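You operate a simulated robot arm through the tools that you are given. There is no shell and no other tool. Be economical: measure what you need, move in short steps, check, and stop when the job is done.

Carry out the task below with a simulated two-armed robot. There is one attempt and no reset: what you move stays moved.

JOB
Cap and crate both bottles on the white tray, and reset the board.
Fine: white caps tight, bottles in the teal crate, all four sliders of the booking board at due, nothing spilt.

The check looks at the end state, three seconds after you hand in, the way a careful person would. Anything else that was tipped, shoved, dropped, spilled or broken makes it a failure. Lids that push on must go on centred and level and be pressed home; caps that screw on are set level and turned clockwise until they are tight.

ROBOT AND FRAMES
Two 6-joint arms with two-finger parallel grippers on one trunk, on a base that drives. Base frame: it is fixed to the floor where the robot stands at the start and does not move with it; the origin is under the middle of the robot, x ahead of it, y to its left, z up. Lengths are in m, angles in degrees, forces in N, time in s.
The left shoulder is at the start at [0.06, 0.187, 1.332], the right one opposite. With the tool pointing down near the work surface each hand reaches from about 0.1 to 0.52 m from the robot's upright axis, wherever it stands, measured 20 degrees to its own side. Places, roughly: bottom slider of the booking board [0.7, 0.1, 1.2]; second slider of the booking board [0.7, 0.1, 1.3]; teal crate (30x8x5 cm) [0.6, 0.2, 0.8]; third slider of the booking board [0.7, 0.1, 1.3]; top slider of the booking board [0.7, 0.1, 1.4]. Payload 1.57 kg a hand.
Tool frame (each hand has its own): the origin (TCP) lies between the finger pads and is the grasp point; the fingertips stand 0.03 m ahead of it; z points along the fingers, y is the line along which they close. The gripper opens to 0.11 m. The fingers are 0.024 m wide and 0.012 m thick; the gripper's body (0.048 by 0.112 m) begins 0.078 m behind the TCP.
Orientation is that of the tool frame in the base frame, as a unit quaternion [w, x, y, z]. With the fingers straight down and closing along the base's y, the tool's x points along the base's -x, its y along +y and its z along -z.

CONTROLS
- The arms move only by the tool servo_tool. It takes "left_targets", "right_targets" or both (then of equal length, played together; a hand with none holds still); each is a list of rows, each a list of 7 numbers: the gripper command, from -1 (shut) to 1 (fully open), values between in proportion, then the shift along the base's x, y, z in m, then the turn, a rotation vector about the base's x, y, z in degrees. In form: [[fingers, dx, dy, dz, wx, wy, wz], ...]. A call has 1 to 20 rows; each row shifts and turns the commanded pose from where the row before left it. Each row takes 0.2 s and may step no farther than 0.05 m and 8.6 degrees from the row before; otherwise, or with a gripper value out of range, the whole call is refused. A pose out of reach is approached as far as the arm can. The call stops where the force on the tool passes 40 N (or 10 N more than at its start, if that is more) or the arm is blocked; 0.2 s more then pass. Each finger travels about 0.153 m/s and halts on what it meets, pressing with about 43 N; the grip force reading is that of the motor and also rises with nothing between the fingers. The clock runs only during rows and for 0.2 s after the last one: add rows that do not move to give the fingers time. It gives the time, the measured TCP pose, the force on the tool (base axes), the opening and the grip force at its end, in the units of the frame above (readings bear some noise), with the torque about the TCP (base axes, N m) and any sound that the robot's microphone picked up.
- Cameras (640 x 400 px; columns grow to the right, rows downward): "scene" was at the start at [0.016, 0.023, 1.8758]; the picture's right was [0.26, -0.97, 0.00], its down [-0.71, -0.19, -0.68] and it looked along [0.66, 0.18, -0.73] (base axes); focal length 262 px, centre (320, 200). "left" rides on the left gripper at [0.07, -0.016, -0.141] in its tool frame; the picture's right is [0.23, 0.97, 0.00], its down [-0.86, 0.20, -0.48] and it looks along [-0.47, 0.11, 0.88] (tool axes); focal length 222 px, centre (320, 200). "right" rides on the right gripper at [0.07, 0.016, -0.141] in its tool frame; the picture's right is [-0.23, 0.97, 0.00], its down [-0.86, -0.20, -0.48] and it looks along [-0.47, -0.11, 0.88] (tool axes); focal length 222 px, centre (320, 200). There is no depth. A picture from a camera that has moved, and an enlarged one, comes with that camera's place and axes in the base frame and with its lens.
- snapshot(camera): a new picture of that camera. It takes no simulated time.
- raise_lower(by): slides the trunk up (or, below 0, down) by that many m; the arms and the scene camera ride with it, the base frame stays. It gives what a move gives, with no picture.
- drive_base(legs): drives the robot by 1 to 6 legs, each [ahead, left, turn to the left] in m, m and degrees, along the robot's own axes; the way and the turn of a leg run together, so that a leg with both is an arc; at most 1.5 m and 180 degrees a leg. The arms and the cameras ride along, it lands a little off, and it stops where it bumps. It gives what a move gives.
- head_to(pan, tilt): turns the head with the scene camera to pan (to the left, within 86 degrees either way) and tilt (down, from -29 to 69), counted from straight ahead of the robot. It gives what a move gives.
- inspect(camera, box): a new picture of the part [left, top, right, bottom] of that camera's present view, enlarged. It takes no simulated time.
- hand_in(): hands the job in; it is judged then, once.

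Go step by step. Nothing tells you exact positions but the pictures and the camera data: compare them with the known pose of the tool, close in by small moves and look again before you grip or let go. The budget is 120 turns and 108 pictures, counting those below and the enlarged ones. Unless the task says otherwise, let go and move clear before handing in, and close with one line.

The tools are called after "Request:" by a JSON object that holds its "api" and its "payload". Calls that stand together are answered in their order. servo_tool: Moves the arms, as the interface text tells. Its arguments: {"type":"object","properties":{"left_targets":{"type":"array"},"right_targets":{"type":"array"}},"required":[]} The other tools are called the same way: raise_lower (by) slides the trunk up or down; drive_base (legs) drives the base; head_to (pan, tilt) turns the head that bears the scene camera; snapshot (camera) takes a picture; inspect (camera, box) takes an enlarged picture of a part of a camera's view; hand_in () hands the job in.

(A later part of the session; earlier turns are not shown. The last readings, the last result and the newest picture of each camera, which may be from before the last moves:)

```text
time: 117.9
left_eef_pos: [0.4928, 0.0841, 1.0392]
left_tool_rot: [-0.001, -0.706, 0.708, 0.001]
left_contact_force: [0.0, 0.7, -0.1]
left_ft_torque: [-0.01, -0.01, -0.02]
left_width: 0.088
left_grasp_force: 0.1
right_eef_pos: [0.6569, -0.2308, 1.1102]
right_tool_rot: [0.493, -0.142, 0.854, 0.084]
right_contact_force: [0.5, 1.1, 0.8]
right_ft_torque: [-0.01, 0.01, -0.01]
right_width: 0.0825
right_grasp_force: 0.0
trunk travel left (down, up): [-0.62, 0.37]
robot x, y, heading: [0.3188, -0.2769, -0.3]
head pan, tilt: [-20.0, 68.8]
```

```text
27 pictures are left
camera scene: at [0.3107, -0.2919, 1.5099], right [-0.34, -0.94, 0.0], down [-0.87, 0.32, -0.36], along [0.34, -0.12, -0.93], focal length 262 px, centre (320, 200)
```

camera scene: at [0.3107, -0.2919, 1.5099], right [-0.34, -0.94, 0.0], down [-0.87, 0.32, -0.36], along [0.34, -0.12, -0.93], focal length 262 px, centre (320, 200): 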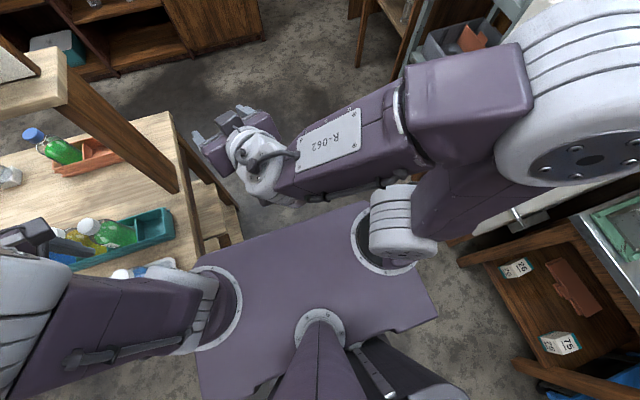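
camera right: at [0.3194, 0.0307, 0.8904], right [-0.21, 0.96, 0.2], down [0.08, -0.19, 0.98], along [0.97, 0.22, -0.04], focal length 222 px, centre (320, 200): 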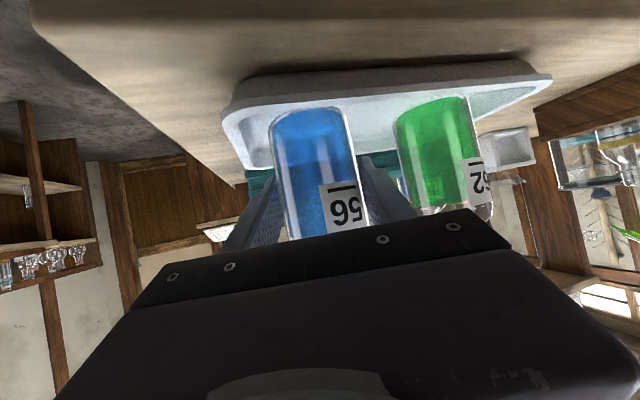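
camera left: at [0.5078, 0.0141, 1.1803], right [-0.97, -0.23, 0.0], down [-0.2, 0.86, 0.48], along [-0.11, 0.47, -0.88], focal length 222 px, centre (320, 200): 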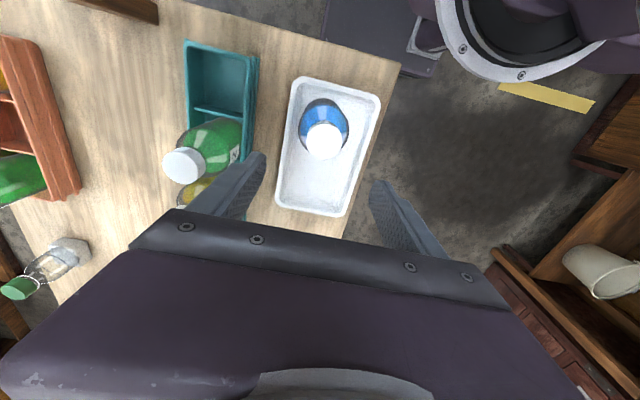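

Bottle 56 stands at about [0.491, 0.064]. I back the base 0.1 m for better reach and bring the hand over it.

Request:
{"api": "drive_base", "payload": {"legs": [[-0.1, 0, 0]]}}

Request:
{"api": "servo_tool", "payload": {"left_targets": [[0.6, 0.025, -0.005, 0, 0, 0, 0], [0.6, 0.025, -0.005, 0, 0, 0, 0], [0.6, 0.025, -0.005, 0, 0, 0, 0], [0.6, 0.023, -0.005, -0.01, 0, 0, 0], [0.6, 0, 0, -0.01, 0, 0, 0], [0.6, 0, 0, 0, 0, 0, 0]]}}

Request:
{"api": "inspect", "payload": {"camera": "left", "box": [220, 60, 420, 220]}}

```text
time: 119.0
left_eef_pos: [0.3906, 0.0842, 1.0397]
left_tool_rot: [0.0, -0.707, 0.707, 0.001]
left_contact_force: [0.0, -0.7, -1.0]
left_ft_torque: [0.01, 0.01, -0.01]
left_width: 0.0878
left_grasp_force: 0.1
right_eef_pos: [0.5548, -0.23, 1.1088]
right_tool_rot: [0.492, -0.142, 0.855, 0.084]
right_contact_force: [-0.8, 0.0, 0.8]
right_ft_torque: [0.04, -0.02, -0.03]
right_width: 0.0825
right_grasp_force: 0.0
trunk travel left (down, up): [-0.62, 0.37]
robot x, y, heading: [0.2187, -0.2772, -0.3]
head pan, tilt: [-20.0, 68.8]
```

```text
time: 120.4
left_eef_pos: [0.4902, 0.0649, 1.0199]
left_tool_rot: [-0.001, -0.707, 0.708, 0.001]
left_contact_force: [-0.6, 0.6, 0.4]
left_ft_torque: [0.0, -0.02, -0.04]
left_width: 0.0879
left_grasp_force: 0.3
right_eef_pos: [0.5557, -0.2308, 1.109]
right_tool_rot: [0.493, -0.142, 0.854, 0.084]
right_contact_force: [-0.4, -0.5, 0.3]
right_ft_torque: [-0.03, -0.01, -0.03]
right_width: 0.0826
right_grasp_force: 0.0
trunk travel left (down, up): [-0.62, 0.37]
robot x, y, heading: [0.2179, -0.2757, -0.2]
head pan, tilt: [-20.0, 68.8]
```

```text
2.50 times, centred on (320, 140) of left
camera zoom: at [0.5067, -0.0059, 1.1601], right [-0.97, -0.23, 0.0], down [-0.2, 0.86, 0.48], along [-0.11, 0.47, -0.88], focal length 555 px, centre (320, 350)
```

zoom: 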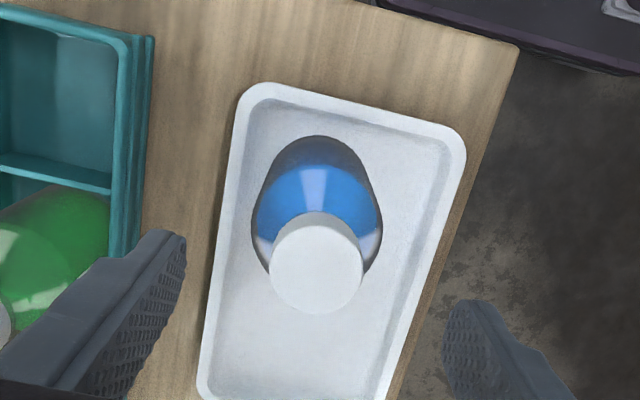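

Nearly centred; lower to body height and verify before closing.

Request:
{"api": "servo_tool", "payload": {"left_targets": [[0.6, 0.001, -0.0015, -0.036, 0, 0, 0], [0.6, 0, 0, -0.036, 0, 0, 0], [0.6, 0, 0, -0.035, 0, 0, 0], [0.6, 0, 0, 0, 0, 0, 0]]}}

```text
time: 121.4
left_eef_pos: [0.4903, 0.062, 0.9136]
left_tool_rot: [0.0, -0.706, 0.708, 0.001]
left_contact_force: [0.4, -0.1, -0.7]
left_ft_torque: [0.01, -0.03, -0.03]
left_width: 0.088
left_grasp_force: 0.1
right_eef_pos: [0.5565, -0.2309, 1.1101]
right_tool_rot: [0.494, -0.141, 0.854, 0.083]
right_contact_force: [-0.1, -1.4, -0.5]
right_ft_torque: [0.0, 0.02, 0.02]
right_width: 0.0828
right_grasp_force: 0.1
trunk travel left (down, up): [-0.62, 0.37]
robot x, y, heading: [0.2207, -0.2715, -0.3]
head pan, tilt: [-20.0, 68.8]
```

In reach now. Close and lift 9 cm.

Request:
{"api": "servo_tool", "payload": {"left_targets": [[0.2, 0, 0, 0, 0, 0, 0], [0, 0, 0, 0, 0, 0, 0], [-1, 0, 0, 0, 0, 0, 0], [-1, 0, 0, 0, 0, 0, 0], [-1, 0, 0, 0.03, 0, 0, 0], [-1, 0, 0, 0.03, 0, 0, 0], [-1, 0, 0, 0.03, 0, 0, 0], [-1, 0, 0, 0, 0, 0, 0]]}}

Request:
{"api": "drive_base", "payload": {"legs": [[0.08, 0, 0]]}}

Request:
{"api": "servo_tool", "payload": {"left_targets": [[-1, 0.02, -0.004, 0, 0, 0, 0], [-1, 0.02, -0.004, 0, 0, 0, 0], [-1, 0.017, -0.003, 0, 0, 0, 0], [-1, 0, 0, 0, 0, 0, 0], [-1, 0, 0, 0, 0, 0, 0]]}}

Request:
{"api": "snapshot", "payload": {"camera": "left"}}

```text
time: 123.2
left_eef_pos: [0.4903, 0.0622, 1.0026]
left_tool_rot: [0.0, -0.707, 0.707, 0.001]
left_contact_force: [-0.7, -0.5, -3.4]
left_ft_torque: [0.01, 0.0, 0.0]
left_width: 0.0589
left_grasp_force: 42.9
right_eef_pos: [0.5553, -0.2286, 1.1088]
right_tool_rot: [0.493, -0.143, 0.854, 0.084]
right_contact_force: [0.4, -0.2, -1.3]
right_ft_torque: [0.01, 0.0, 0.02]
right_width: 0.0826
right_grasp_force: 0.0
trunk travel left (down, up): [-0.62, 0.37]
robot x, y, heading: [0.2162, -0.2742, -0.3]
head pan, tilt: [-20.0, 68.8]
```

```text
time: 124.3
left_eef_pos: [0.5679, 0.0623, 1.003]
left_tool_rot: [0.0, -0.707, 0.707, 0.001]
left_contact_force: [0.3, -1.0, -4.0]
left_ft_torque: [-0.03, -0.04, -0.02]
left_width: 0.0588
left_grasp_force: 42.5
right_eef_pos: [0.635, -0.2294, 1.1088]
right_tool_rot: [0.493, -0.143, 0.854, 0.084]
right_contact_force: [0.1, 0.4, -0.3]
right_ft_torque: [0.03, 0.02, -0.01]
right_width: 0.0822
right_grasp_force: 0.1
trunk travel left (down, up): [-0.62, 0.37]
robot x, y, heading: [0.2981, -0.2748, 0.0]
head pan, tilt: [-20.0, 68.8]
```

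```text
time: 125.5
left_eef_pos: [0.6237, 0.0521, 1.0033]
left_tool_rot: [0.001, 0.707, -0.707, -0.001]
left_contact_force: [0.8, 0.2, -3.7]
left_ft_torque: [0.01, 0.0, -0.02]
left_width: 0.0584
left_grasp_force: 43.0
right_eef_pos: [0.6338, -0.2289, 1.1086]
right_tool_rot: [0.493, -0.144, 0.854, 0.085]
right_contact_force: [-0.6, 0.4, -0.5]
right_ft_torque: [0.03, 0.04, 0.01]
right_width: 0.0824
right_grasp_force: 0.1
trunk travel left (down, up): [-0.62, 0.37]
robot x, y, heading: [0.2999, -0.2728, -0.1]
head pan, tilt: [-20.0, 68.8]
```

```text
25 pictures are left
camera left: at [0.6402, -0.0169, 1.1445], right [-0.97, -0.23, 0.0], down [-0.2, 0.85, 0.48], along [-0.11, 0.47, -0.88], focal length 222 px, centre (320, 200)
```

left: 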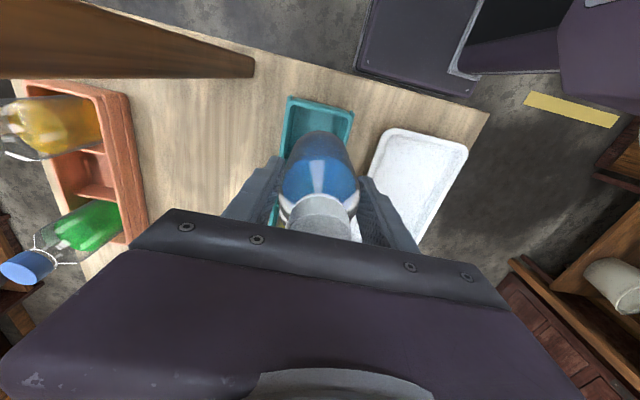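

Above slot four (centre ≈[0.629, 0.049]). Correct a few mm and lower.

Request:
{"api": "servo_tool", "payload": {"left_targets": [[-1, 0.0045, -0.002, 0, 0, 0, 0], [-1, 0, 0, -0.02, 0, 0, 0], [-1, 0, 0, -0.02, 0, 0, 0], [-1, 0, 0, -0.02, 0, 0, 0], [-1, 0, 0, -0.015, 0, 0, 0], [-1, 0, 0, 0, 0, 0, 0]]}}

Request:
{"api": "inspect", "payload": {"camera": "left", "box": [220, 60, 420, 230]}}

```text
time: 126.9
left_eef_pos: [0.6289, 0.0509, 0.9265]
left_tool_rot: [-0.001, -0.707, 0.707, 0.001]
left_contact_force: [0.1, -0.3, -3.7]
left_ft_torque: [0.01, 0.0, -0.02]
left_width: 0.0589
left_grasp_force: 42.9
right_eef_pos: [0.6342, -0.2285, 1.1089]
right_tool_rot: [0.493, -0.143, 0.854, 0.084]
right_contact_force: [-0.5, -0.1, 0.1]
right_ft_torque: [-0.06, -0.02, 0.02]
right_width: 0.0825
right_grasp_force: 0.1
trunk travel left (down, up): [-0.62, 0.37]
robot x, y, heading: [0.2983, -0.2704, -0.3]
head pan, tilt: [-20.0, 68.8]
```

```text
2.35 times, centred on (320, 145) of left
camera zoom: at [0.6453, -0.0194, 1.0681], right [-0.97, -0.23, 0.0], down [-0.2, 0.85, 0.48], along [-0.11, 0.47, -0.88], focal length 523 px, centre (320, 329)
```

zoom: 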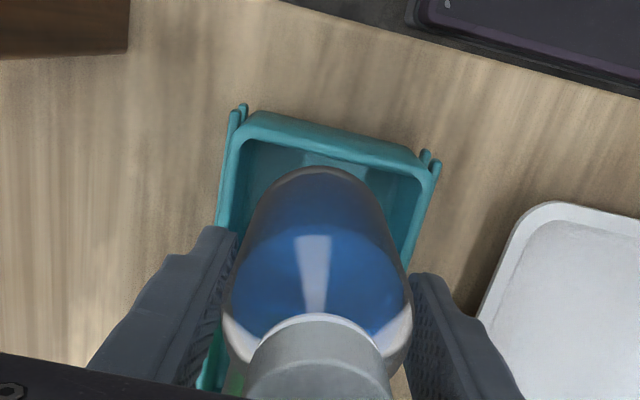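

Inside the slot without touching. Lower to the floor, release and lift.

Request:
{"api": "servo_tool", "payload": {"left_targets": [[-1, 0, 0, -0.008, 0, 0, 0], [-1, 0, 0, -0.003, 0, 0, 0], [-1, 0, 0, -0.002, 0, 0, 0], [-1, 0, 0, -0.001, 0, 0, 0], [-1, 0, 0, 0, 0, 0, 0]]}}

```text
time: 127.7
left_eef_pos: [0.6282, 0.0511, 0.9194]
left_tool_rot: [-0.004, 0.708, -0.707, 0.0]
left_contact_force: [-5.1, -1.8, 29.9]
left_ft_torque: [-0.56, 0.84, -0.02]
left_width: 0.0587
left_grasp_force: 43.1
right_eef_pos: [0.6314, -0.231, 1.1107]
right_tool_rot: [0.494, -0.142, 0.853, 0.085]
right_contact_force: [0.0, -0.7, 0.3]
right_ft_torque: [-0.01, 0.03, -0.04]
right_width: 0.0824
right_grasp_force: 0.0
trunk travel left (down, up): [-0.62, 0.37]
robot x, y, heading: [0.2936, -0.2703, -0.2]
head pan, tilt: [-20.0, 68.8]
stopped in row 4 (left hand): the force on the tool passed its limit at 44 N (the readings are from after the stop); the commanded pose is now the measured one
```

It caught about 5 mm early, with torque showing contact on the −x/−y side of the base. I lift a bit, shift +4 mm x, +2 mm y, and lower again.

Request:
{"api": "servo_tool", "payload": {"left_targets": [[-1, 0, 0, 0.008, 0, 0, 0], [-1, 0.004, 0.002, 0, 0, 0, 0], [-1, 0, 0, 0, 0, 0, 0], [-1, 0, 0, -0.005, 0, 0, 0], [-1, 0, 0, -0.003, 0, 0, 0], [-1, 0, 0, -0.002, 0, 0, 0], [-1, 0, 0, 0, 0, 0, 0]]}}

```text
time: 129.1
left_eef_pos: [0.6342, 0.0522, 0.9198]
left_tool_rot: [0.008, -0.707, 0.707, -0.001]
left_contact_force: [-3.8, -4.2, 29.7]
left_ft_torque: [-0.56, 0.79, -0.26]
left_width: 0.0587
left_grasp_force: 43.4
right_eef_pos: [0.6319, -0.2324, 1.111]
right_tool_rot: [0.495, -0.142, 0.853, 0.085]
right_contact_force: [0.5, 0.6, -1.1]
right_ft_torque: [0.0, 0.01, 0.02]
right_width: 0.0824
right_grasp_force: 0.0
trunk travel left (down, up): [-0.62, 0.37]
robot x, y, heading: [0.296, -0.2745, 0.1]
head pan, tilt: [-20.0, 68.8]
stopped in row 6 (left hand): the force on the tool passed its limit at 46 N (the readings are from after the stop); the commanded pose is now the measured one
```

Same early stop. I look closely before trying again.

Request:
{"api": "inspect", "payload": {"camera": "left", "box": [220, 60, 420, 240]}}

Request:
{"api": "head_to", "payload": {"pan": 25, "tilt": 55}}

Request:
{"api": "snapshot", "payload": {"camera": "scene"}}

```text
2.22 times, centred on (320, 150) of left
camera zoom: at [0.6476, -0.0199, 1.0594], right [-0.97, -0.23, -0.02], down [-0.21, 0.85, 0.48], along [-0.1, 0.48, -0.87], focal length 494 px, centre (320, 311)
```

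zoom: 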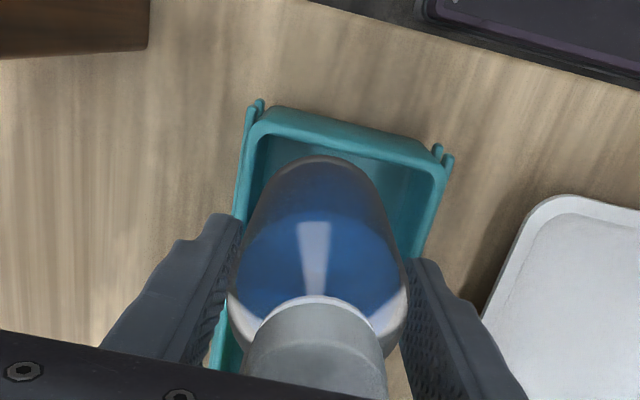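

```text
time: 130.2
left_eef_pos: [0.6336, 0.0514, 0.9191]
left_tool_rot: [0.01, -0.707, 0.707, -0.001]
left_contact_force: [-1.4, -2.3, 37.9]
left_ft_torque: [-0.11, 0.3, -0.05]
left_width: 0.0585
left_grasp_force: 42.4
right_eef_pos: [0.6311, -0.2324, 1.1106]
right_tool_rot: [0.495, -0.143, 0.853, 0.086]
right_contact_force: [-0.1, 0.0, 0.1]
right_ft_torque: [-0.01, 0.03, 0.0]
right_width: 0.0825
right_grasp_force: 0.0
trunk travel left (down, up): [-0.62, 0.37]
robot x, y, heading: [0.2985, -0.2767, -0.2]
head pan, tilt: [25.0, 55.0]
```

```text
22 pictures are left
camera scene: at [0.2977, -0.2465, 1.5256], right [0.42, -0.91, 0.0], down [-0.74, -0.34, -0.58], along [0.52, 0.24, -0.82], focal length 262 px, centre (320, 200)
```

scene: 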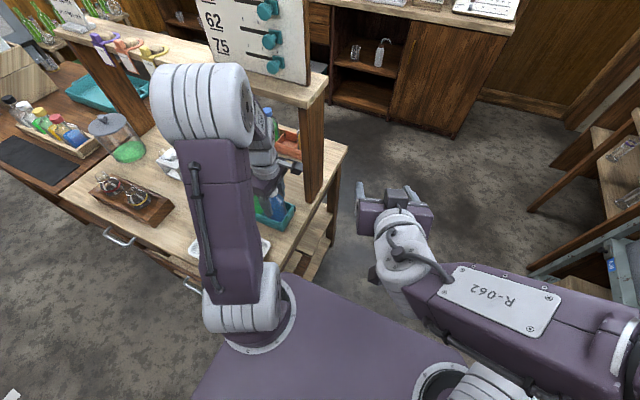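

The settled reading (force nearly central, 38 N) suggests the base is resting flat on the floor. I ease up in small steps to find where the load vanishes.

Request:
{"api": "servo_tool", "payload": {"left_targets": [[-1, 0, 0, 0.002, 0, 0, 0], [-1, 0, 0, 0, 0, 0, 0], [-1, 0, 0, 0, 0, 0, 0]]}}

Request:
{"api": "inspect", "payload": {"camera": "scene", "box": [225, 150, 335, 250]}}

```text
time: 131.0
left_eef_pos: [0.6348, 0.052, 0.9187]
left_tool_rot: [0.006, -0.707, 0.707, -0.001]
left_contact_force: [-1.7, -5.6, 15.7]
left_ft_torque: [-0.16, -0.03, 0.03]
left_width: 0.0588
left_grasp_force: 42.8
right_eef_pos: [0.6326, -0.2306, 1.1101]
right_tool_rot: [0.494, -0.142, 0.853, 0.086]
right_contact_force: [0.3, 0.6, 0.0]
right_ft_torque: [-0.01, 0.0, 0.0]
right_width: 0.0825
right_grasp_force: 0.0
trunk travel left (down, up): [-0.62, 0.37]
robot x, y, heading: [0.3003, -0.2765, -0.1]
head pan, tilt: [25.0, 55.0]
```

```text
4.00 times, centred on (280, 200) of scene
camera zoom: at [0.2998, -0.2452, 1.5253], right [0.42, -0.91, 0.0], down [-0.74, -0.34, -0.58], along [0.52, 0.24, -0.82], focal length 1050 px, centre (480, 200)
```

zoom: 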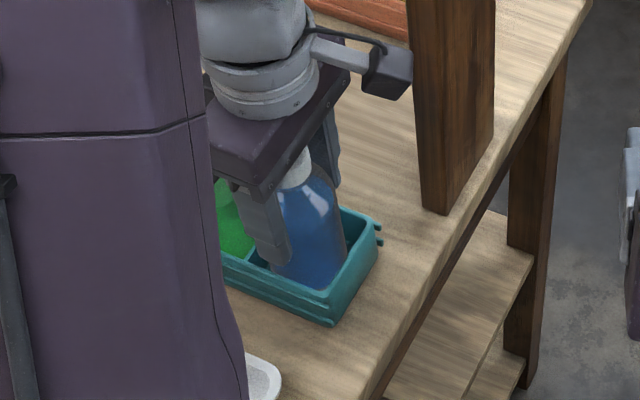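

The bottle is deep in the slot. A light push to −y means it touches the divider; I shift 2 mm off it, ease up, and read again.

Request:
{"api": "servo_tool", "payload": {"left_targets": [[-1, -0.002, -0.002, 0.002, 0, 0, 0], [-1, 0, 0, 0, 0, 0, 0], [-1, 0, 0, 0, 0, 0, 0]]}}

```text
time: 131.8
left_eef_pos: [0.6336, 0.0519, 0.919]
left_tool_rot: [0.007, -0.707, 0.707, -0.001]
left_contact_force: [-0.7, 0.9, -3.3]
left_ft_torque: [-0.03, -0.01, -0.02]
left_width: 0.0585
left_grasp_force: 43.0
right_eef_pos: [0.6339, -0.2285, 1.1082]
right_tool_rot: [0.493, -0.143, 0.854, 0.084]
right_contact_force: [0.2, -0.5, -0.2]
right_ft_torque: [-0.01, 0.02, 0.0]
right_width: 0.0824
right_grasp_force: 0.1
trunk travel left (down, up): [-0.62, 0.37]
robot x, y, heading: [0.2978, -0.2732, -0.2]
head pan, tilt: [25.0, 55.0]
```

Hanging freely again. I level the tool, centre it at [0.630, 0.050] and lower gently.

Request:
{"api": "servo_tool", "payload": {"left_targets": [[-1, 0, 0, 0.002, -0.49, 0.63, 0], [-1, -0.003, -0.002, 0, 0, 0, 0], [-1, 0, 0, -0.002, 0, 0, 0], [-1, 0, 0, -0.001, 0, 0, 0], [-1, 0, 0, 0, 0, 0, 0]]}}

```text
time: 133.0
left_eef_pos: [0.6304, 0.0486, 0.9191]
left_tool_rot: [-0.001, 0.707, -0.707, 0.001]
left_contact_force: [0.6, 1.8, 3.4]
left_ft_torque: [0.22, -0.07, 0.03]
left_width: 0.0589
left_grasp_force: 43.0
right_eef_pos: [0.6333, -0.2292, 1.1091]
right_tool_rot: [0.494, -0.142, 0.854, 0.084]
right_contact_force: [-0.4, 0.4, 0.3]
right_ft_torque: [0.02, 0.01, -0.02]
right_width: 0.0827
right_grasp_force: 0.0
trunk travel left (down, up): [-0.62, 0.37]
robot x, y, heading: [0.2976, -0.2742, -0.1]
head pan, tilt: [25.0, 55.0]
```

Lightly supported (3 N) and level. Open and lift straight up.

Request:
{"api": "servo_tool", "payload": {"left_targets": [[0, 0, 0, 0, 0, 0, 0], [0.5, 0, 0, 0, 0, 0, 0], [0.5, 0, 0, 0, 0, 0, 0], [0.5, 0, 0, 0.03, 0, 0, 0], [0.5, 0, 0, 0.04, 0, 0, 0], [0.5, 0, 0, 0.04, 0, 0, 0], [0.5, -0.02, 0, 0.03, 0, 0, 0], [0.5, -0.03, 0, 0.02, 0, 0, 0], [0.5, -0.03, 0, 0.02, 0, 0, 0], [0.5, 0, 0, 0, 0, 0, 0]]}}

Request:
{"api": "snapshot", "payload": {"camera": "left"}}

Request:
{"api": "inspect", "payload": {"camera": "scene", "box": [225, 150, 335, 250]}}

```text
time: 135.2
left_eef_pos: [0.5503, 0.0517, 1.097]
left_tool_rot: [0.0, 0.707, -0.707, 0.001]
left_contact_force: [-0.2, 0.5, -0.1]
left_ft_torque: [-0.01, 0.01, -0.01]
left_width: 0.0822
left_grasp_force: 0.1
right_eef_pos: [0.6348, -0.2296, 1.1093]
right_tool_rot: [0.493, -0.143, 0.854, 0.084]
right_contact_force: [0.4, -0.4, -0.5]
right_ft_torque: [-0.01, 0.0, -0.01]
right_width: 0.0821
right_grasp_force: 0.2
trunk travel left (down, up): [-0.62, 0.37]
robot x, y, heading: [0.2961, -0.2763, 0.3]
head pan, tilt: [25.0, 55.0]
```

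```text
20 pictures are left
camera left: at [0.5655, -0.0183, 1.2382], right [-0.97, -0.23, 0.0], down [-0.2, 0.86, 0.48], along [-0.11, 0.47, -0.88], focal length 222 px, centre (320, 200)
```

left: 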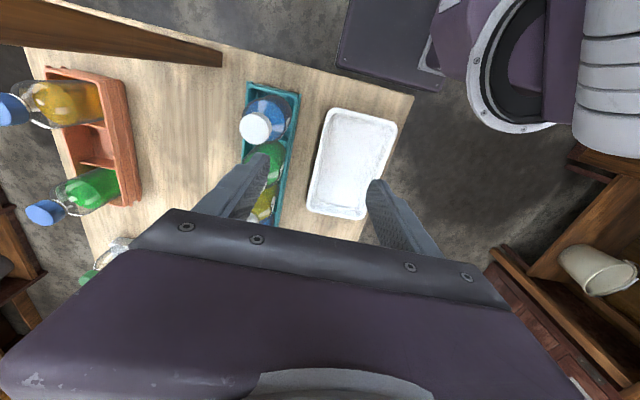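

```text
4.00 times, centred on (280, 200) of scene
camera zoom: at [0.3025, -0.2419, 1.5253], right [0.42, -0.91, 0.0], down [-0.74, -0.35, -0.57], along [0.52, 0.24, -0.82], focal length 1050 px, centre (480, 200)
```

zoom: 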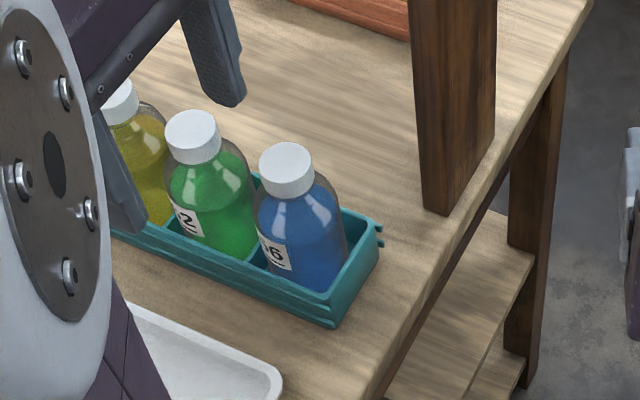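

Both bottles stand capped in the crate. Now the board: I back up to about x=0.1 to give the left arm room for a forward-pointing tool, raise the trunk, and look at the board.

Request:
{"api": "drive_base", "payload": {"legs": [[-0.2, 0, 0]]}}

Request:
{"api": "raise_lower", "payload": {"by": 0.3}}

Request:
{"api": "head_to", "payload": {"pan": 27, "tilt": 32}}

Request:
{"api": "snapshot", "payload": {"camera": "scene"}}

```text
time: 136.8
left_eef_pos: [0.3434, 0.0507, 1.0976]
left_tool_rot: [0.001, 0.708, -0.706, 0.001]
left_contact_force: [-0.7, 0.2, 0.3]
left_ft_torque: [0.03, -0.03, 0.01]
left_width: 0.0825
left_grasp_force: 0.1
right_eef_pos: [0.428, -0.2287, 1.1082]
right_tool_rot: [0.492, -0.146, 0.854, 0.086]
right_contact_force: [0.9, -0.4, 0.5]
right_ft_torque: [0.0, -0.01, 0.02]
right_width: 0.0824
right_grasp_force: 0.0
trunk travel left (down, up): [-0.62, 0.37]
robot x, y, heading: [0.0925, -0.2776, 0.0]
head pan, tilt: [25.0, 55.0]
```

```text
time: 139.8
left_eef_pos: [0.3425, 0.0516, 1.3965]
left_tool_rot: [0.0, 0.709, -0.706, 0.0]
left_contact_force: [-0.1, -0.2, -0.9]
left_ft_torque: [0.02, -0.04, 0.03]
left_width: 0.0825
left_grasp_force: 0.0
right_eef_pos: [0.4283, -0.228, 1.409]
right_tool_rot: [0.492, -0.144, 0.854, 0.085]
right_contact_force: [1.1, -0.5, 0.3]
right_ft_torque: [0.01, 0.01, -0.01]
right_width: 0.0825
right_grasp_force: 0.0
trunk travel left (down, up): [-0.92, 0.07]
robot x, y, heading: [0.0915, -0.2721, 0.2]
head pan, tilt: [25.0, 55.0]
```

```text
time: 140.7
left_eef_pos: [0.3421, 0.0518, 1.3985]
left_tool_rot: [-0.001, 0.708, -0.706, 0.0]
left_contact_force: [0.9, 0.7, 0.4]
left_ft_torque: [0.0, 0.02, 0.01]
left_width: 0.0825
left_grasp_force: 0.1
right_eef_pos: [0.4285, -0.2281, 1.4097]
right_tool_rot: [0.493, -0.145, 0.854, 0.086]
right_contact_force: [-0.3, 0.1, 0.6]
right_ft_torque: [0.0, 0.04, 0.02]
right_width: 0.0824
right_grasp_force: 0.1
trunk travel left (down, up): [-0.92, 0.07]
robot x, y, heading: [0.0905, -0.2742, 0.3]
head pan, tilt: [27.0, 32.0]
```

```text
18 pictures are left
camera scene: at [0.1101, -0.2321, 1.8582], right [0.46, -0.89, 0.0], down [-0.47, -0.24, -0.85], along [0.75, 0.39, -0.53], focal length 262 px, centre (320, 200)
```

scene: 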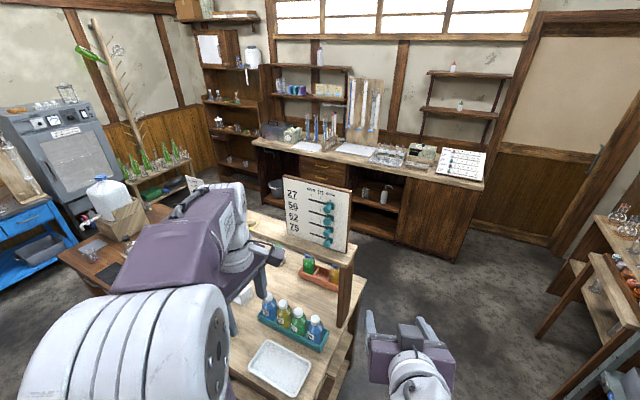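

Request:
{"api": "inspect", "payload": {"camera": "scene", "box": [275, 165, 365, 260]}}

```text
4.21 times, centred on (320, 212) of scene
camera zoom: at [0.1101, -0.2321, 1.8582], right [0.46, -0.89, 0.0], down [-0.47, -0.24, -0.85], along [0.75, 0.39, -0.53], focal length 1105 px, centre (320, 147)
```

zoom: 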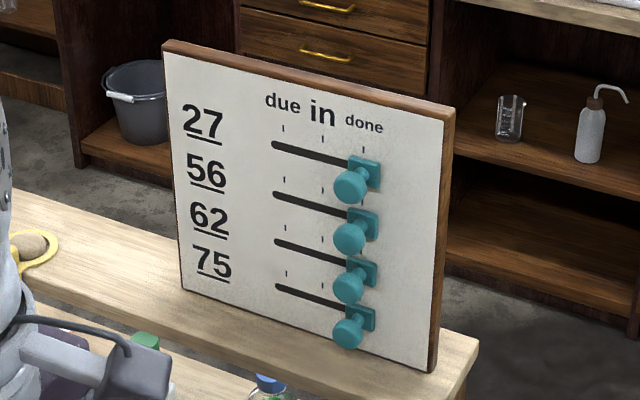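

The knobs are ~2.4 cm balls at about [0.722, 0.061] with z ≈ 1.40, 1.355, 1.31, 1.264; travel to "due" is ≈ +0.07 m in y. I turn the left tool to point forward-down and bring it in front of the board.

Request:
{"api": "servo_tool", "payload": {"left_targets": [[0, 0.012, 0, 0.001, 0, 0, -8.2], [0, 0.012, 0, 0.001, 0, 0, -8.2], [0, 0.012, 0, 0.001, 0, 0, -8.2], [0, 0.012, 0, 0.001, 0, 0, -8.2], [0, 0.012, 0, 0.001, 0, 0, -8.2], [0, 0.012, 0, 0.001, 0, 0, -8.2], [0, 0.012, 0, 0.001, 0, 0, -8.2], [0, 0.012, 0, 0.001, 0, 0, -8.2], [0, 0.012, 0, 0.001, 0, 0, -8.2], [0, 0.012, 0, 0.001, 0, 0, -8.2], [0, 0.012, 0, 0.001, 0, 0, -8], [0, 0.012, 0, 0.001, 0, -7.5, 0], [0, 0.012, 0, 0.001, 0, -7.5, 0], [0, 0.012, 0, 0.001, 0, -7.5, 0], [0, 0.012, 0, 0.001, 0, -7.5, 0], [0, 0.012, 0, 0.001, 0, -7.5, 0], [0, 0.012, 0, 0.001, 0, -7.5, 0], [0, 0.012, 0, 0.001, 0, -7.5, 0], [0, 0.012, 0, 0, 0, -7.5, 0], [0, 0, 0, 0, 0, 0, 0]]}}

Request:
{"api": "snapshot", "payload": {"camera": "scene"}}

```text
time: 144.9
left_eef_pos: [0.5712, 0.0524, 1.4151]
left_tool_rot: [0.499, -0.001, 0.867, -0.001]
left_contact_force: [-1.2, 0.5, 0.5]
left_ft_torque: [0.0, 0.02, -0.03]
left_width: 0.0548
left_grasp_force: 0.0
right_eef_pos: [0.4285, -0.2276, 1.4098]
right_tool_rot: [0.493, -0.145, 0.853, 0.086]
right_contact_force: [1.2, -0.5, 0.1]
right_ft_torque: [0.0, 0.02, 0.04]
right_width: 0.0824
right_grasp_force: 0.1
trunk travel left (down, up): [-0.92, 0.07]
robot x, y, heading: [0.0939, -0.2751, 0.2]
head pan, tilt: [27.0, 32.0]
```

```text
16 pictures are left
camera scene: at [0.1101, -0.2322, 1.8583], right [0.46, -0.89, 0.0], down [-0.47, -0.24, -0.85], along [0.75, 0.39, -0.53], focal length 262 px, centre (320, 200)
```

scene: 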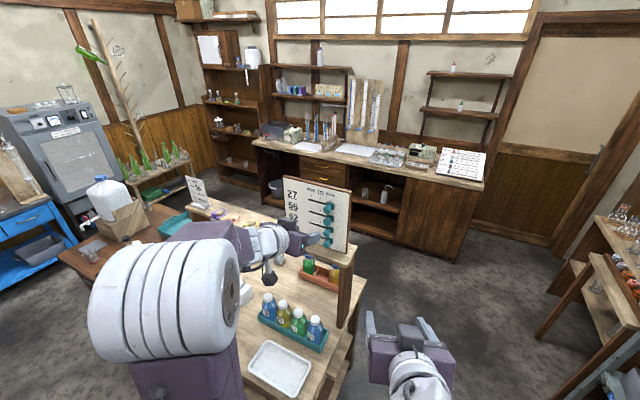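

The hand is in place. I approach to ~5 cm from the top knob and check alignment.

Request:
{"api": "servo_tool", "payload": {"left_targets": [[-0.1, 0.03, 0.004, -0.002, 0, 0, 0], [-0.1, 0.03, 0.004, -0.002, 0, 0, 0], [-0.1, 0.02, 0.0005, -0.001, 0, 0, 0], [-0.1, 0, 0, 0, 0, 0, 0]]}}

Request:
{"api": "inspect", "payload": {"camera": "scene", "box": [275, 170, 365, 265]}}

Request:
{"api": "inspect", "payload": {"camera": "left", "box": [220, 60, 420, 240]}}

```text
time: 145.9
left_eef_pos: [0.6518, 0.0604, 1.4121]
left_tool_rot: [0.501, 0.0, 0.866, -0.001]
left_contact_force: [0.2, 0.3, 0.2]
left_ft_torque: [0.0, 0.02, 0.01]
left_width: 0.0495
left_grasp_force: 0.1
right_eef_pos: [0.427, -0.229, 1.41]
right_tool_rot: [0.493, -0.144, 0.853, 0.086]
right_contact_force: [-0.6, -0.2, -0.7]
right_ft_torque: [-0.03, 0.05, 0.02]
right_width: 0.0823
right_grasp_force: 0.1
trunk travel left (down, up): [-0.92, 0.07]
robot x, y, heading: [0.093, -0.2759, 0.1]
head pan, tilt: [27.0, 32.0]
```

```text
4.21 times, centred on (320, 218) of scene
camera zoom: at [0.1093, -0.2324, 1.8583], right [0.46, -0.89, 0.0], down [-0.47, -0.24, -0.85], along [0.76, 0.39, -0.53], focal length 1105 px, centre (320, 126)
```

zoom: 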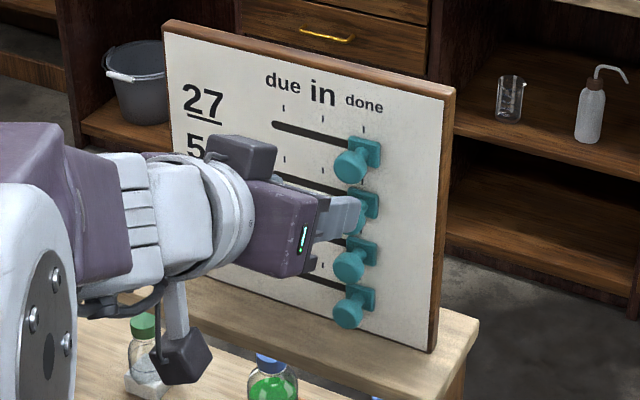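

```text
2.22 times, centred on (320, 150) of left
camera zoom: at [0.4938, 0.044, 1.4214], right [-0.11, 0.97, -0.2], down [0.01, 0.2, 0.98], along [0.99, 0.11, -0.04], focal length 494 px, centre (320, 311)
```

zoom: 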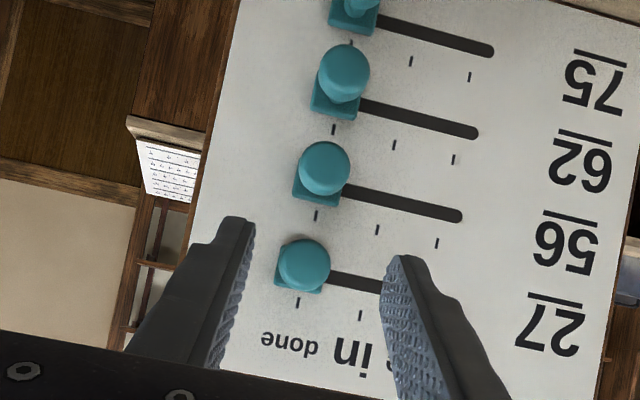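

Knob 27 is seen at about [0.72, 0.058, 1.394]; "done" tick y≈0.060, "due" tick y≈0.126, so the stroke is ≈0.066 m. I advance around the top knob and close on it.

Request:
{"api": "servo_tool", "payload": {"left_targets": [[-0.1, 0.02, -0.002, -0.004, 0, 0, 0], [-0.1, 0.02, 0, -0.004, 0, 0, 0], [-0.1, 0.013, 0, 0, 0, 0, 0], [-0.1, 0, 0, 0, 0, 0, 0], [-0.4, 0, 0, 0, 0, 0, 0], [-0.7, 0, 0, 0, 0, 0, 0], [-0.7, 0, 0, 0, 0, 0, 0]]}}

Request:
{"api": "inspect", "payload": {"camera": "left", "box": [220, 60, 420, 240]}}

```text
time: 147.5
left_eef_pos: [0.7044, 0.0591, 1.401]
left_tool_rot: [0.5, -0.001, 0.866, -0.001]
left_contact_force: [-0.8, -0.6, 0.5]
left_ft_torque: [-0.04, 0.01, 0.01]
left_width: 0.023
left_grasp_force: 35.9
right_eef_pos: [0.428, -0.2291, 1.4091]
right_tool_rot: [0.492, -0.145, 0.854, 0.086]
right_contact_force: [0.2, 1.0, 0.2]
right_ft_torque: [-0.03, 0.0, -0.01]
right_width: 0.0825
right_grasp_force: 0.0
trunk travel left (down, up): [-0.92, 0.07]
robot x, y, heading: [0.0917, -0.2735, 0.2]
head pan, tilt: [27.0, 32.0]
```

```text
2.22 times, centred on (320, 150) of left
camera zoom: at [0.5464, 0.0422, 1.4115], right [-0.11, 0.97, -0.2], down [0.01, 0.2, 0.98], along [0.99, 0.11, -0.04], focal length 494 px, centre (320, 311)
```

zoom: 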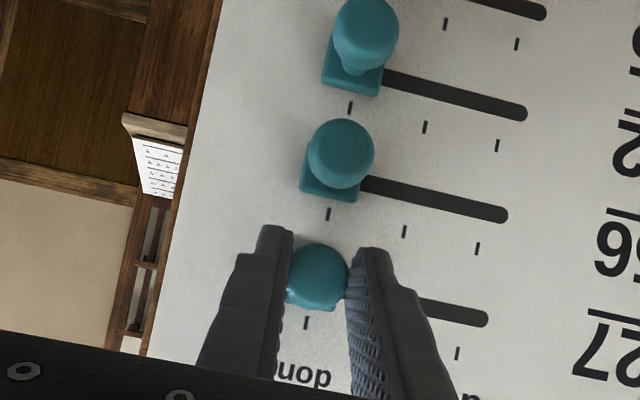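

The knob is gripped with almost no side load. I draw it toward "due".

Request:
{"api": "servo_tool", "payload": {"left_targets": [[-0.7, 0, 0.01, 0, 0, 0, 0], [-0.7, 0, 0.01, 0, 0, 0, 0], [-0.7, 0, 0.01, 0, 0, 0, 0], [-0.7, 0, 0.01, 0, 0, 0, 0], [-0.7, 0, 0.01, 0, 0, 0, 0], [-0.7, 0, 0.01, 0, 0, 0, 0], [-0.7, 0, 0.006, 0, 0, 0, 0], [-0.7, 0, 0, 0, 0, 0, 0]]}}

Request:
{"api": "inspect", "payload": {"camera": "left", "box": [220, 60, 420, 240]}}

```text
time: 149.3
left_eef_pos: [0.7035, 0.1264, 1.4017]
left_tool_rot: [0.499, -0.002, 0.866, -0.001]
left_contact_force: [-2.4, 0.8, -6.1]
left_ft_torque: [0.0, 0.26, 0.01]
left_width: 0.0226
left_grasp_force: 35.5
right_eef_pos: [0.4291, -0.2266, 1.4097]
right_tool_rot: [0.492, -0.145, 0.854, 0.085]
right_contact_force: [0.0, 0.7, 0.0]
right_ft_torque: [0.01, -0.03, -0.02]
right_width: 0.0826
right_grasp_force: 0.1
trunk travel left (down, up): [-0.92, 0.07]
robot x, y, heading: [0.0887, -0.2752, 0.2]
head pan, tilt: [27.0, 32.0]
```

```text
2.22 times, centred on (320, 150) of left
camera zoom: at [0.5461, 0.1086, 1.4121], right [-0.12, 0.97, -0.2], down [0.01, 0.2, 0.98], along [0.99, 0.11, -0.04], focal length 494 px, centre (320, 311)
```

zoom: 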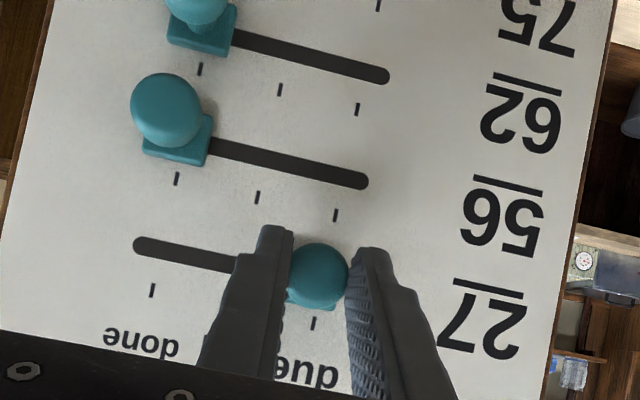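

The knob is just ~2 mm short of its "due" tick relation; I add 2 mm, release, back off and move to the second knob.

Request:
{"api": "servo_tool", "payload": {"left_targets": [[-0.7, 0, 0.002, 0, 0, 0, 0], [-0.7, 0, 0, 0, 0, 0, 0], [-0.1, 0, 0, 0, 0, 0, 0], [-0.1, 0, 0, 0, 0, 0, 0], [-0.1, -0.025, 0, 0, 0, 0, 0], [-0.1, -0.025, 0, 0, 0, 0, 0], [-0.1, 0, -0.034, -0.0225, 0, 0, 0], [-0.1, 0, -0.034, -0.0225, 0, 0, 0], [-0.1, 0, 0, 0, 0, 0, 0]]}}

Request:
{"api": "inspect", "payload": {"camera": "left", "box": [200, 60, 440, 260]}}

```text
time: 151.3
left_eef_pos: [0.6526, 0.0568, 1.3563]
left_tool_rot: [0.499, -0.001, 0.866, -0.001]
left_contact_force: [0.5, -1.3, -0.3]
left_ft_torque: [0.0, 0.01, -0.03]
left_width: 0.0492
left_grasp_force: 0.1
right_eef_pos: [0.4269, -0.2283, 1.4095]
right_tool_rot: [0.494, -0.144, 0.854, 0.085]
right_contact_force: [-1.4, -0.4, 0.4]
right_ft_torque: [0.03, 0.01, -0.02]
right_width: 0.0825
right_grasp_force: 0.0
trunk travel left (down, up): [-0.92, 0.07]
robot x, y, heading: [0.0906, -0.282, 0.2]
head pan, tilt: [27.0, 32.0]
```

```text
2.00 times, centred on (320, 160) of left
camera zoom: at [0.4955, 0.0402, 1.3667], right [-0.11, 0.97, -0.2], down [0.01, 0.2, 0.98], along [0.99, 0.11, -0.04], focal length 444 px, centre (320, 280)
```

zoom: 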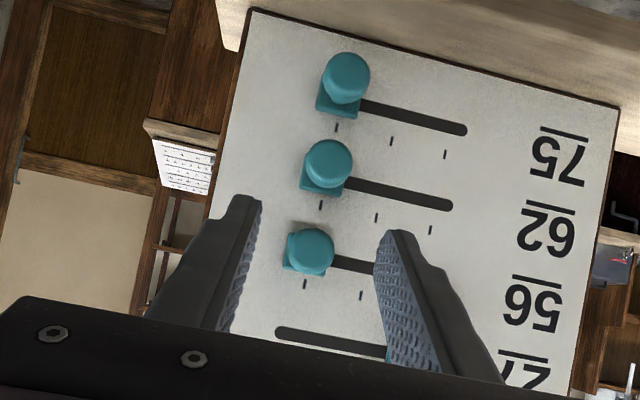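

Knob 56 lines up the same way. I run the same sequence on it: advance, grip, draw 0.068 m, release, back off.

Request:
{"api": "servo_tool", "payload": {"left_targets": [[-0.1, 0.02, 0.001, -0.001, 0, 0, 0], [-0.1, 0.02, 0, -0.001, 0, 0, 0], [-0.1, 0.012, 0, 0, 0, 0, 0], [-0.4, 0, 0, 0, 0, 0, 0], [-0.7, 0, 0, 0, 0, 0, 0], [-0.7, 0, 0, 0, 0, 0, 0], [-0.7, 0, 0.01, 0, 0, 0, 0], [-0.7, 0, 0.01, 0, 0, 0, 0], [-0.7, 0, 0.01, 0, 0, 0, 0], [-0.7, 0, 0.01, 0, 0, 0, 0], [-0.7, 0, 0.01, 0, 0, 0, 0], [-0.7, 0, 0.01, 0, 0, 0, 0], [-0.7, 0, 0.008, 0, 0, 0, 0], [-0.7, 0, 0, 0, 0, 0, 0], [-0.1, 0, 0, 0, 0, 0, 0], [-0.1, 0, 0, 0, 0, 0, 0], [-0.1, -0.025, 0, 0, 0, 0, 0], [-0.1, -0.025, 0, 0, 0, 0, 0], [-0.1, 0, 0, 0, 0, 0, 0]]}}

Request:
{"api": "inspect", "payload": {"camera": "left", "box": [200, 60, 440, 260]}}

```text
time: 155.3
left_eef_pos: [0.6583, 0.1287, 1.3555]
left_tool_rot: [0.5, -0.002, 0.866, 0.0]
left_contact_force: [0.4, -0.2, 0.0]
left_ft_torque: [0.02, 0.02, -0.01]
left_width: 0.0494
left_grasp_force: 0.0
right_eef_pos: [0.4291, -0.2279, 1.4095]
right_tool_rot: [0.493, -0.145, 0.854, 0.085]
right_contact_force: [-0.2, 0.3, -0.1]
right_ft_torque: [-0.03, -0.01, 0.03]
right_width: 0.0825
right_grasp_force: 0.2
trunk travel left (down, up): [-0.92, 0.07]
robot x, y, heading: [0.089, -0.2783, 0.2]
head pan, tilt: [27.0, 32.0]
```

```text
2.00 times, centred on (320, 160) of left
camera zoom: at [0.4997, 0.1114, 1.3656], right [-0.11, 0.97, -0.2], down [0.01, 0.2, 0.98], along [0.99, 0.11, -0.04], focal length 444 px, centre (320, 280)
```

zoom: 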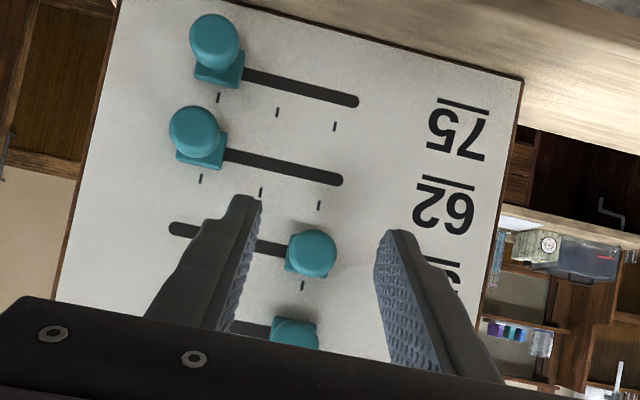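

Knob 56 is at its "due" tick. Same sequence for the third knob (62).

Request:
{"api": "servo_tool", "payload": {"left_targets": [[-0.1, 0, -0.035, -0.022, 0, 0, 0], [-0.1, 0, -0.035, -0.023, 0, 0, 0], [-0.1, 0, 0, 0, 0, 0, 0], [-0.1, 0.02, 0, 0, 0, 0, 0], [-0.1, 0.02, 0, 0, 0, 0, 0], [-0.1, 0.006, 0, 0, 0, 0, 0], [-0.5, 0, 0, 0, 0, 0, 0], [-0.7, 0, 0, 0, 0, 0, 0], [-0.7, 0, 0, 0, 0, 0, 0]]}}

Request:
{"api": "inspect", "payload": {"camera": "left", "box": [200, 60, 440, 260]}}

```text
time: 157.3
left_eef_pos: [0.7021, 0.0577, 1.3098]
left_tool_rot: [0.5, -0.001, 0.866, -0.002]
left_contact_force: [0.3, 2.0, 1.1]
left_ft_torque: [-0.01, 0.06, 0.07]
left_width: 0.0209
left_grasp_force: 34.6
right_eef_pos: [0.4278, -0.227, 1.4081]
right_tool_rot: [0.493, -0.145, 0.854, 0.085]
right_contact_force: [-0.7, 0.4, -0.7]
right_ft_torque: [0.02, 0.0, 0.0]
right_width: 0.0825
right_grasp_force: 0.1
trunk travel left (down, up): [-0.92, 0.07]
robot x, y, heading: [0.0927, -0.274, -0.0]
head pan, tilt: [27.0, 32.0]
```

```text
2.00 times, centred on (320, 160) of left
camera zoom: at [0.5442, 0.0419, 1.3193], right [-0.12, 0.97, -0.2], down [0.01, 0.2, 0.98], along [0.99, 0.11, -0.04], focal length 444 px, centre (320, 280)
```

zoom: 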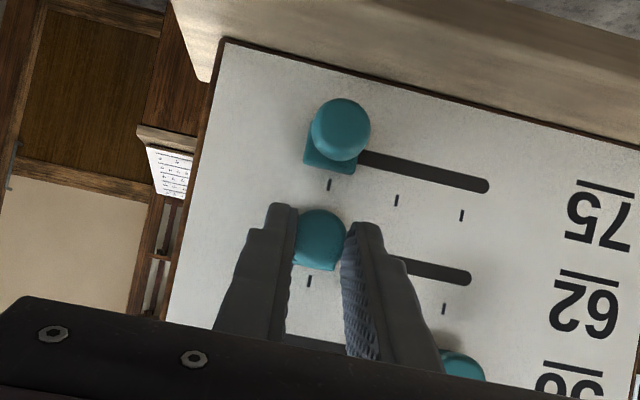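

Gripped. Draw it to "due", release, back off and go to the fourth.

Request:
{"api": "servo_tool", "payload": {"left_targets": [[-0.7, 0, 0.01, 0, 0, 0, 0], [-0.7, 0, 0.01, 0, 0, 0, 0], [-0.7, 0, 0.01, 0, 0, 0, 0], [-0.7, 0, 0.01, 0, 0, 0, 0], [-0.7, 0, 0.01, 0, 0, 0, 0], [-0.7, 0, 0.01, 0, 0, 0, 0], [-0.7, 0, 0.008, 0, 0, 0, 0], [-0.7, 0, 0, 0, 0, 0, 0], [-0.1, 0, 0, 0, 0, 0, 0], [-0.1, 0, 0, 0, 0, 0, 0], [-0.1, -0.023, 0, 0, 0, 0, 0], [-0.1, -0.023, 0, 0, 0, 0, 0], [-0.1, 0, -0.034, -0.0225, 0, 0, 0], [-0.1, 0, -0.034, -0.0225, 0, 0, 0], [-0.1, 0, 0, 0, 0, 0, 0]]}}

Request:
{"api": "inspect", "payload": {"camera": "left", "box": [200, 60, 440, 260]}}

```text
time: 160.5
left_eef_pos: [0.6528, 0.0567, 1.2659]
left_tool_rot: [0.5, -0.001, 0.866, -0.001]
left_contact_force: [-0.4, 0.5, 0.4]
left_ft_torque: [0.0, 0.01, -0.02]
left_width: 0.0495
left_grasp_force: 0.0
right_eef_pos: [0.4284, -0.2271, 1.4094]
right_tool_rot: [0.494, -0.144, 0.853, 0.085]
right_contact_force: [-0.7, 0.1, 0.0]
right_ft_torque: [-0.01, -0.02, 0.01]
right_width: 0.0821
right_grasp_force: 0.0
trunk travel left (down, up): [-0.92, 0.07]
robot x, y, heading: [0.0915, -0.2738, 0.2]
head pan, tilt: [27.0, 32.0]
```

```text
2.00 times, centred on (320, 160) of left
camera zoom: at [0.4942, 0.0391, 1.2749], right [-0.12, 0.97, -0.2], down [0.01, 0.2, 0.98], along [0.99, 0.11, -0.04], focal length 444 px, centre (320, 280)
```

zoom: 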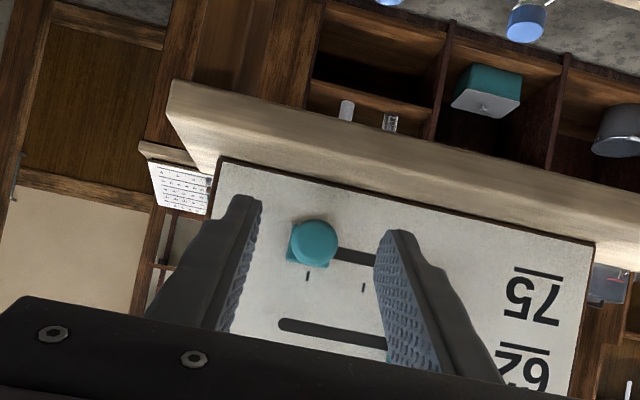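

The fourth knob (75) is at z≈1.247, just above the shelf plank but with clearance. Lower 8 mm, advance and grip.

Request:
{"api": "servo_tool", "payload": {"left_targets": [[-0.1, 0, 0.001, -0.007, 0, 0, 0], [-0.1, 0.02, 0, 0, 0, 0, 0], [-0.1, 0.02, 0, 0, 0, 0, 0], [-0.1, 0.011, 0, 0, 0, 0, 0], [-0.5, 0, 0, 0, 0, 0, 0], [-0.7, 0, 0, 0, 0, 0, 0], [-0.7, 0, 0, 0, 0, 0, 0]]}}

```text
time: 162.1
left_eef_pos: [0.7061, 0.0574, 1.2581]
left_tool_rot: [0.5, -0.002, 0.866, 0.0]
left_contact_force: [2.5, 2.9, 1.8]
left_ft_torque: [0.0, -0.04, 0.07]
left_width: 0.0237
left_grasp_force: 35.9
right_eef_pos: [0.4286, -0.228, 1.4089]
right_tool_rot: [0.492, -0.144, 0.854, 0.085]
right_contact_force: [-0.8, 0.2, 0.0]
right_ft_torque: [0.0, 0.01, 0.02]
right_width: 0.0822
right_grasp_force: 0.0
trunk travel left (down, up): [-0.92, 0.07]
robot x, y, heading: [0.0892, -0.2739, 0.0]
head pan, tilt: [27.0, 32.0]
```

Gripped (2.4 cm). Draw to "due", release and back well off.

Request:
{"api": "servo_tool", "payload": {"left_targets": [[-0.7, 0, 0.01, 0, 0, 0, 0], [-0.7, 0, 0.01, 0, 0, 0, 0], [-0.7, 0, 0.01, 0, 0, 0, 0], [-0.7, 0, 0.01, 0, 0, 0, 0], [-0.7, 0, 0.01, 0, 0, 0, 0], [-0.7, 0, 0.01, 0, 0, 0, 0], [-0.7, 0, 0.008, 0, 0, 0, 0], [-0.7, 0, 0, 0, 0, 0, 0], [-0.1, 0, 0, 0, 0, 0, 0], [-0.1, 0, 0, 0, 0, 0, 0], [-0.1, -0.025, 0, 0, 0, 0, 0], [-0.1, -0.025, 0, 0, 0, 0, 0], [-0.1, -0.025, 0, 0.01, 0, 0, 0], [-0.1, -0.025, 0, 0.02, 0, 0, 0], [-0.1, -0.02, 0, 0.02, 0, 0, 0], [-0.1, 0, 0, 0.02, 0, 0, 0], [-0.1, 0, 0, 0, 0, 0, 0]]}}

Request:
{"api": "inspect", "payload": {"camera": "left", "box": [200, 40, 440, 260]}}

```text
time: 165.7
left_eef_pos: [0.5884, 0.1294, 1.327]
left_tool_rot: [0.499, -0.001, 0.866, -0.002]
left_contact_force: [-0.3, -0.4, -0.6]
left_ft_torque: [-0.02, -0.01, -0.02]
left_width: 0.0498
left_grasp_force: 0.1
right_eef_pos: [0.4287, -0.2278, 1.4086]
right_tool_rot: [0.493, -0.145, 0.854, 0.086]
right_contact_force: [-0.8, -0.8, 0.0]
right_ft_torque: [0.01, -0.03, -0.02]
right_width: 0.0825
right_grasp_force: 0.1
trunk travel left (down, up): [-0.92, 0.07]
robot x, y, heading: [0.0915, -0.2778, 0.2]
head pan, tilt: [27.0, 32.0]
```

```text
1.82 times, centred on (320, 150) of left
camera zoom: at [0.4306, 0.1113, 1.3372], right [-0.12, 0.97, -0.2], down [0.01, 0.2, 0.98], along [0.99, 0.11, -0.04], focal length 404 px, centre (320, 291)
```

zoom: 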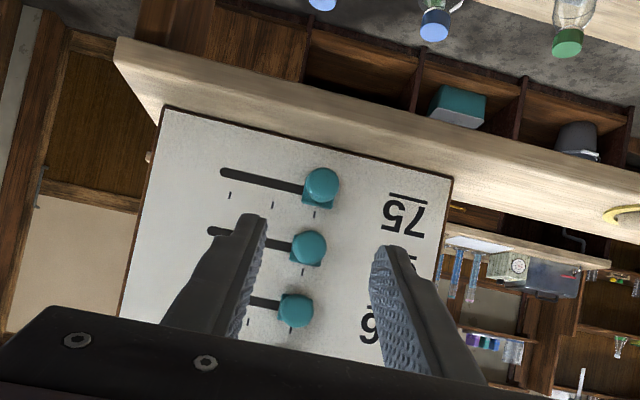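

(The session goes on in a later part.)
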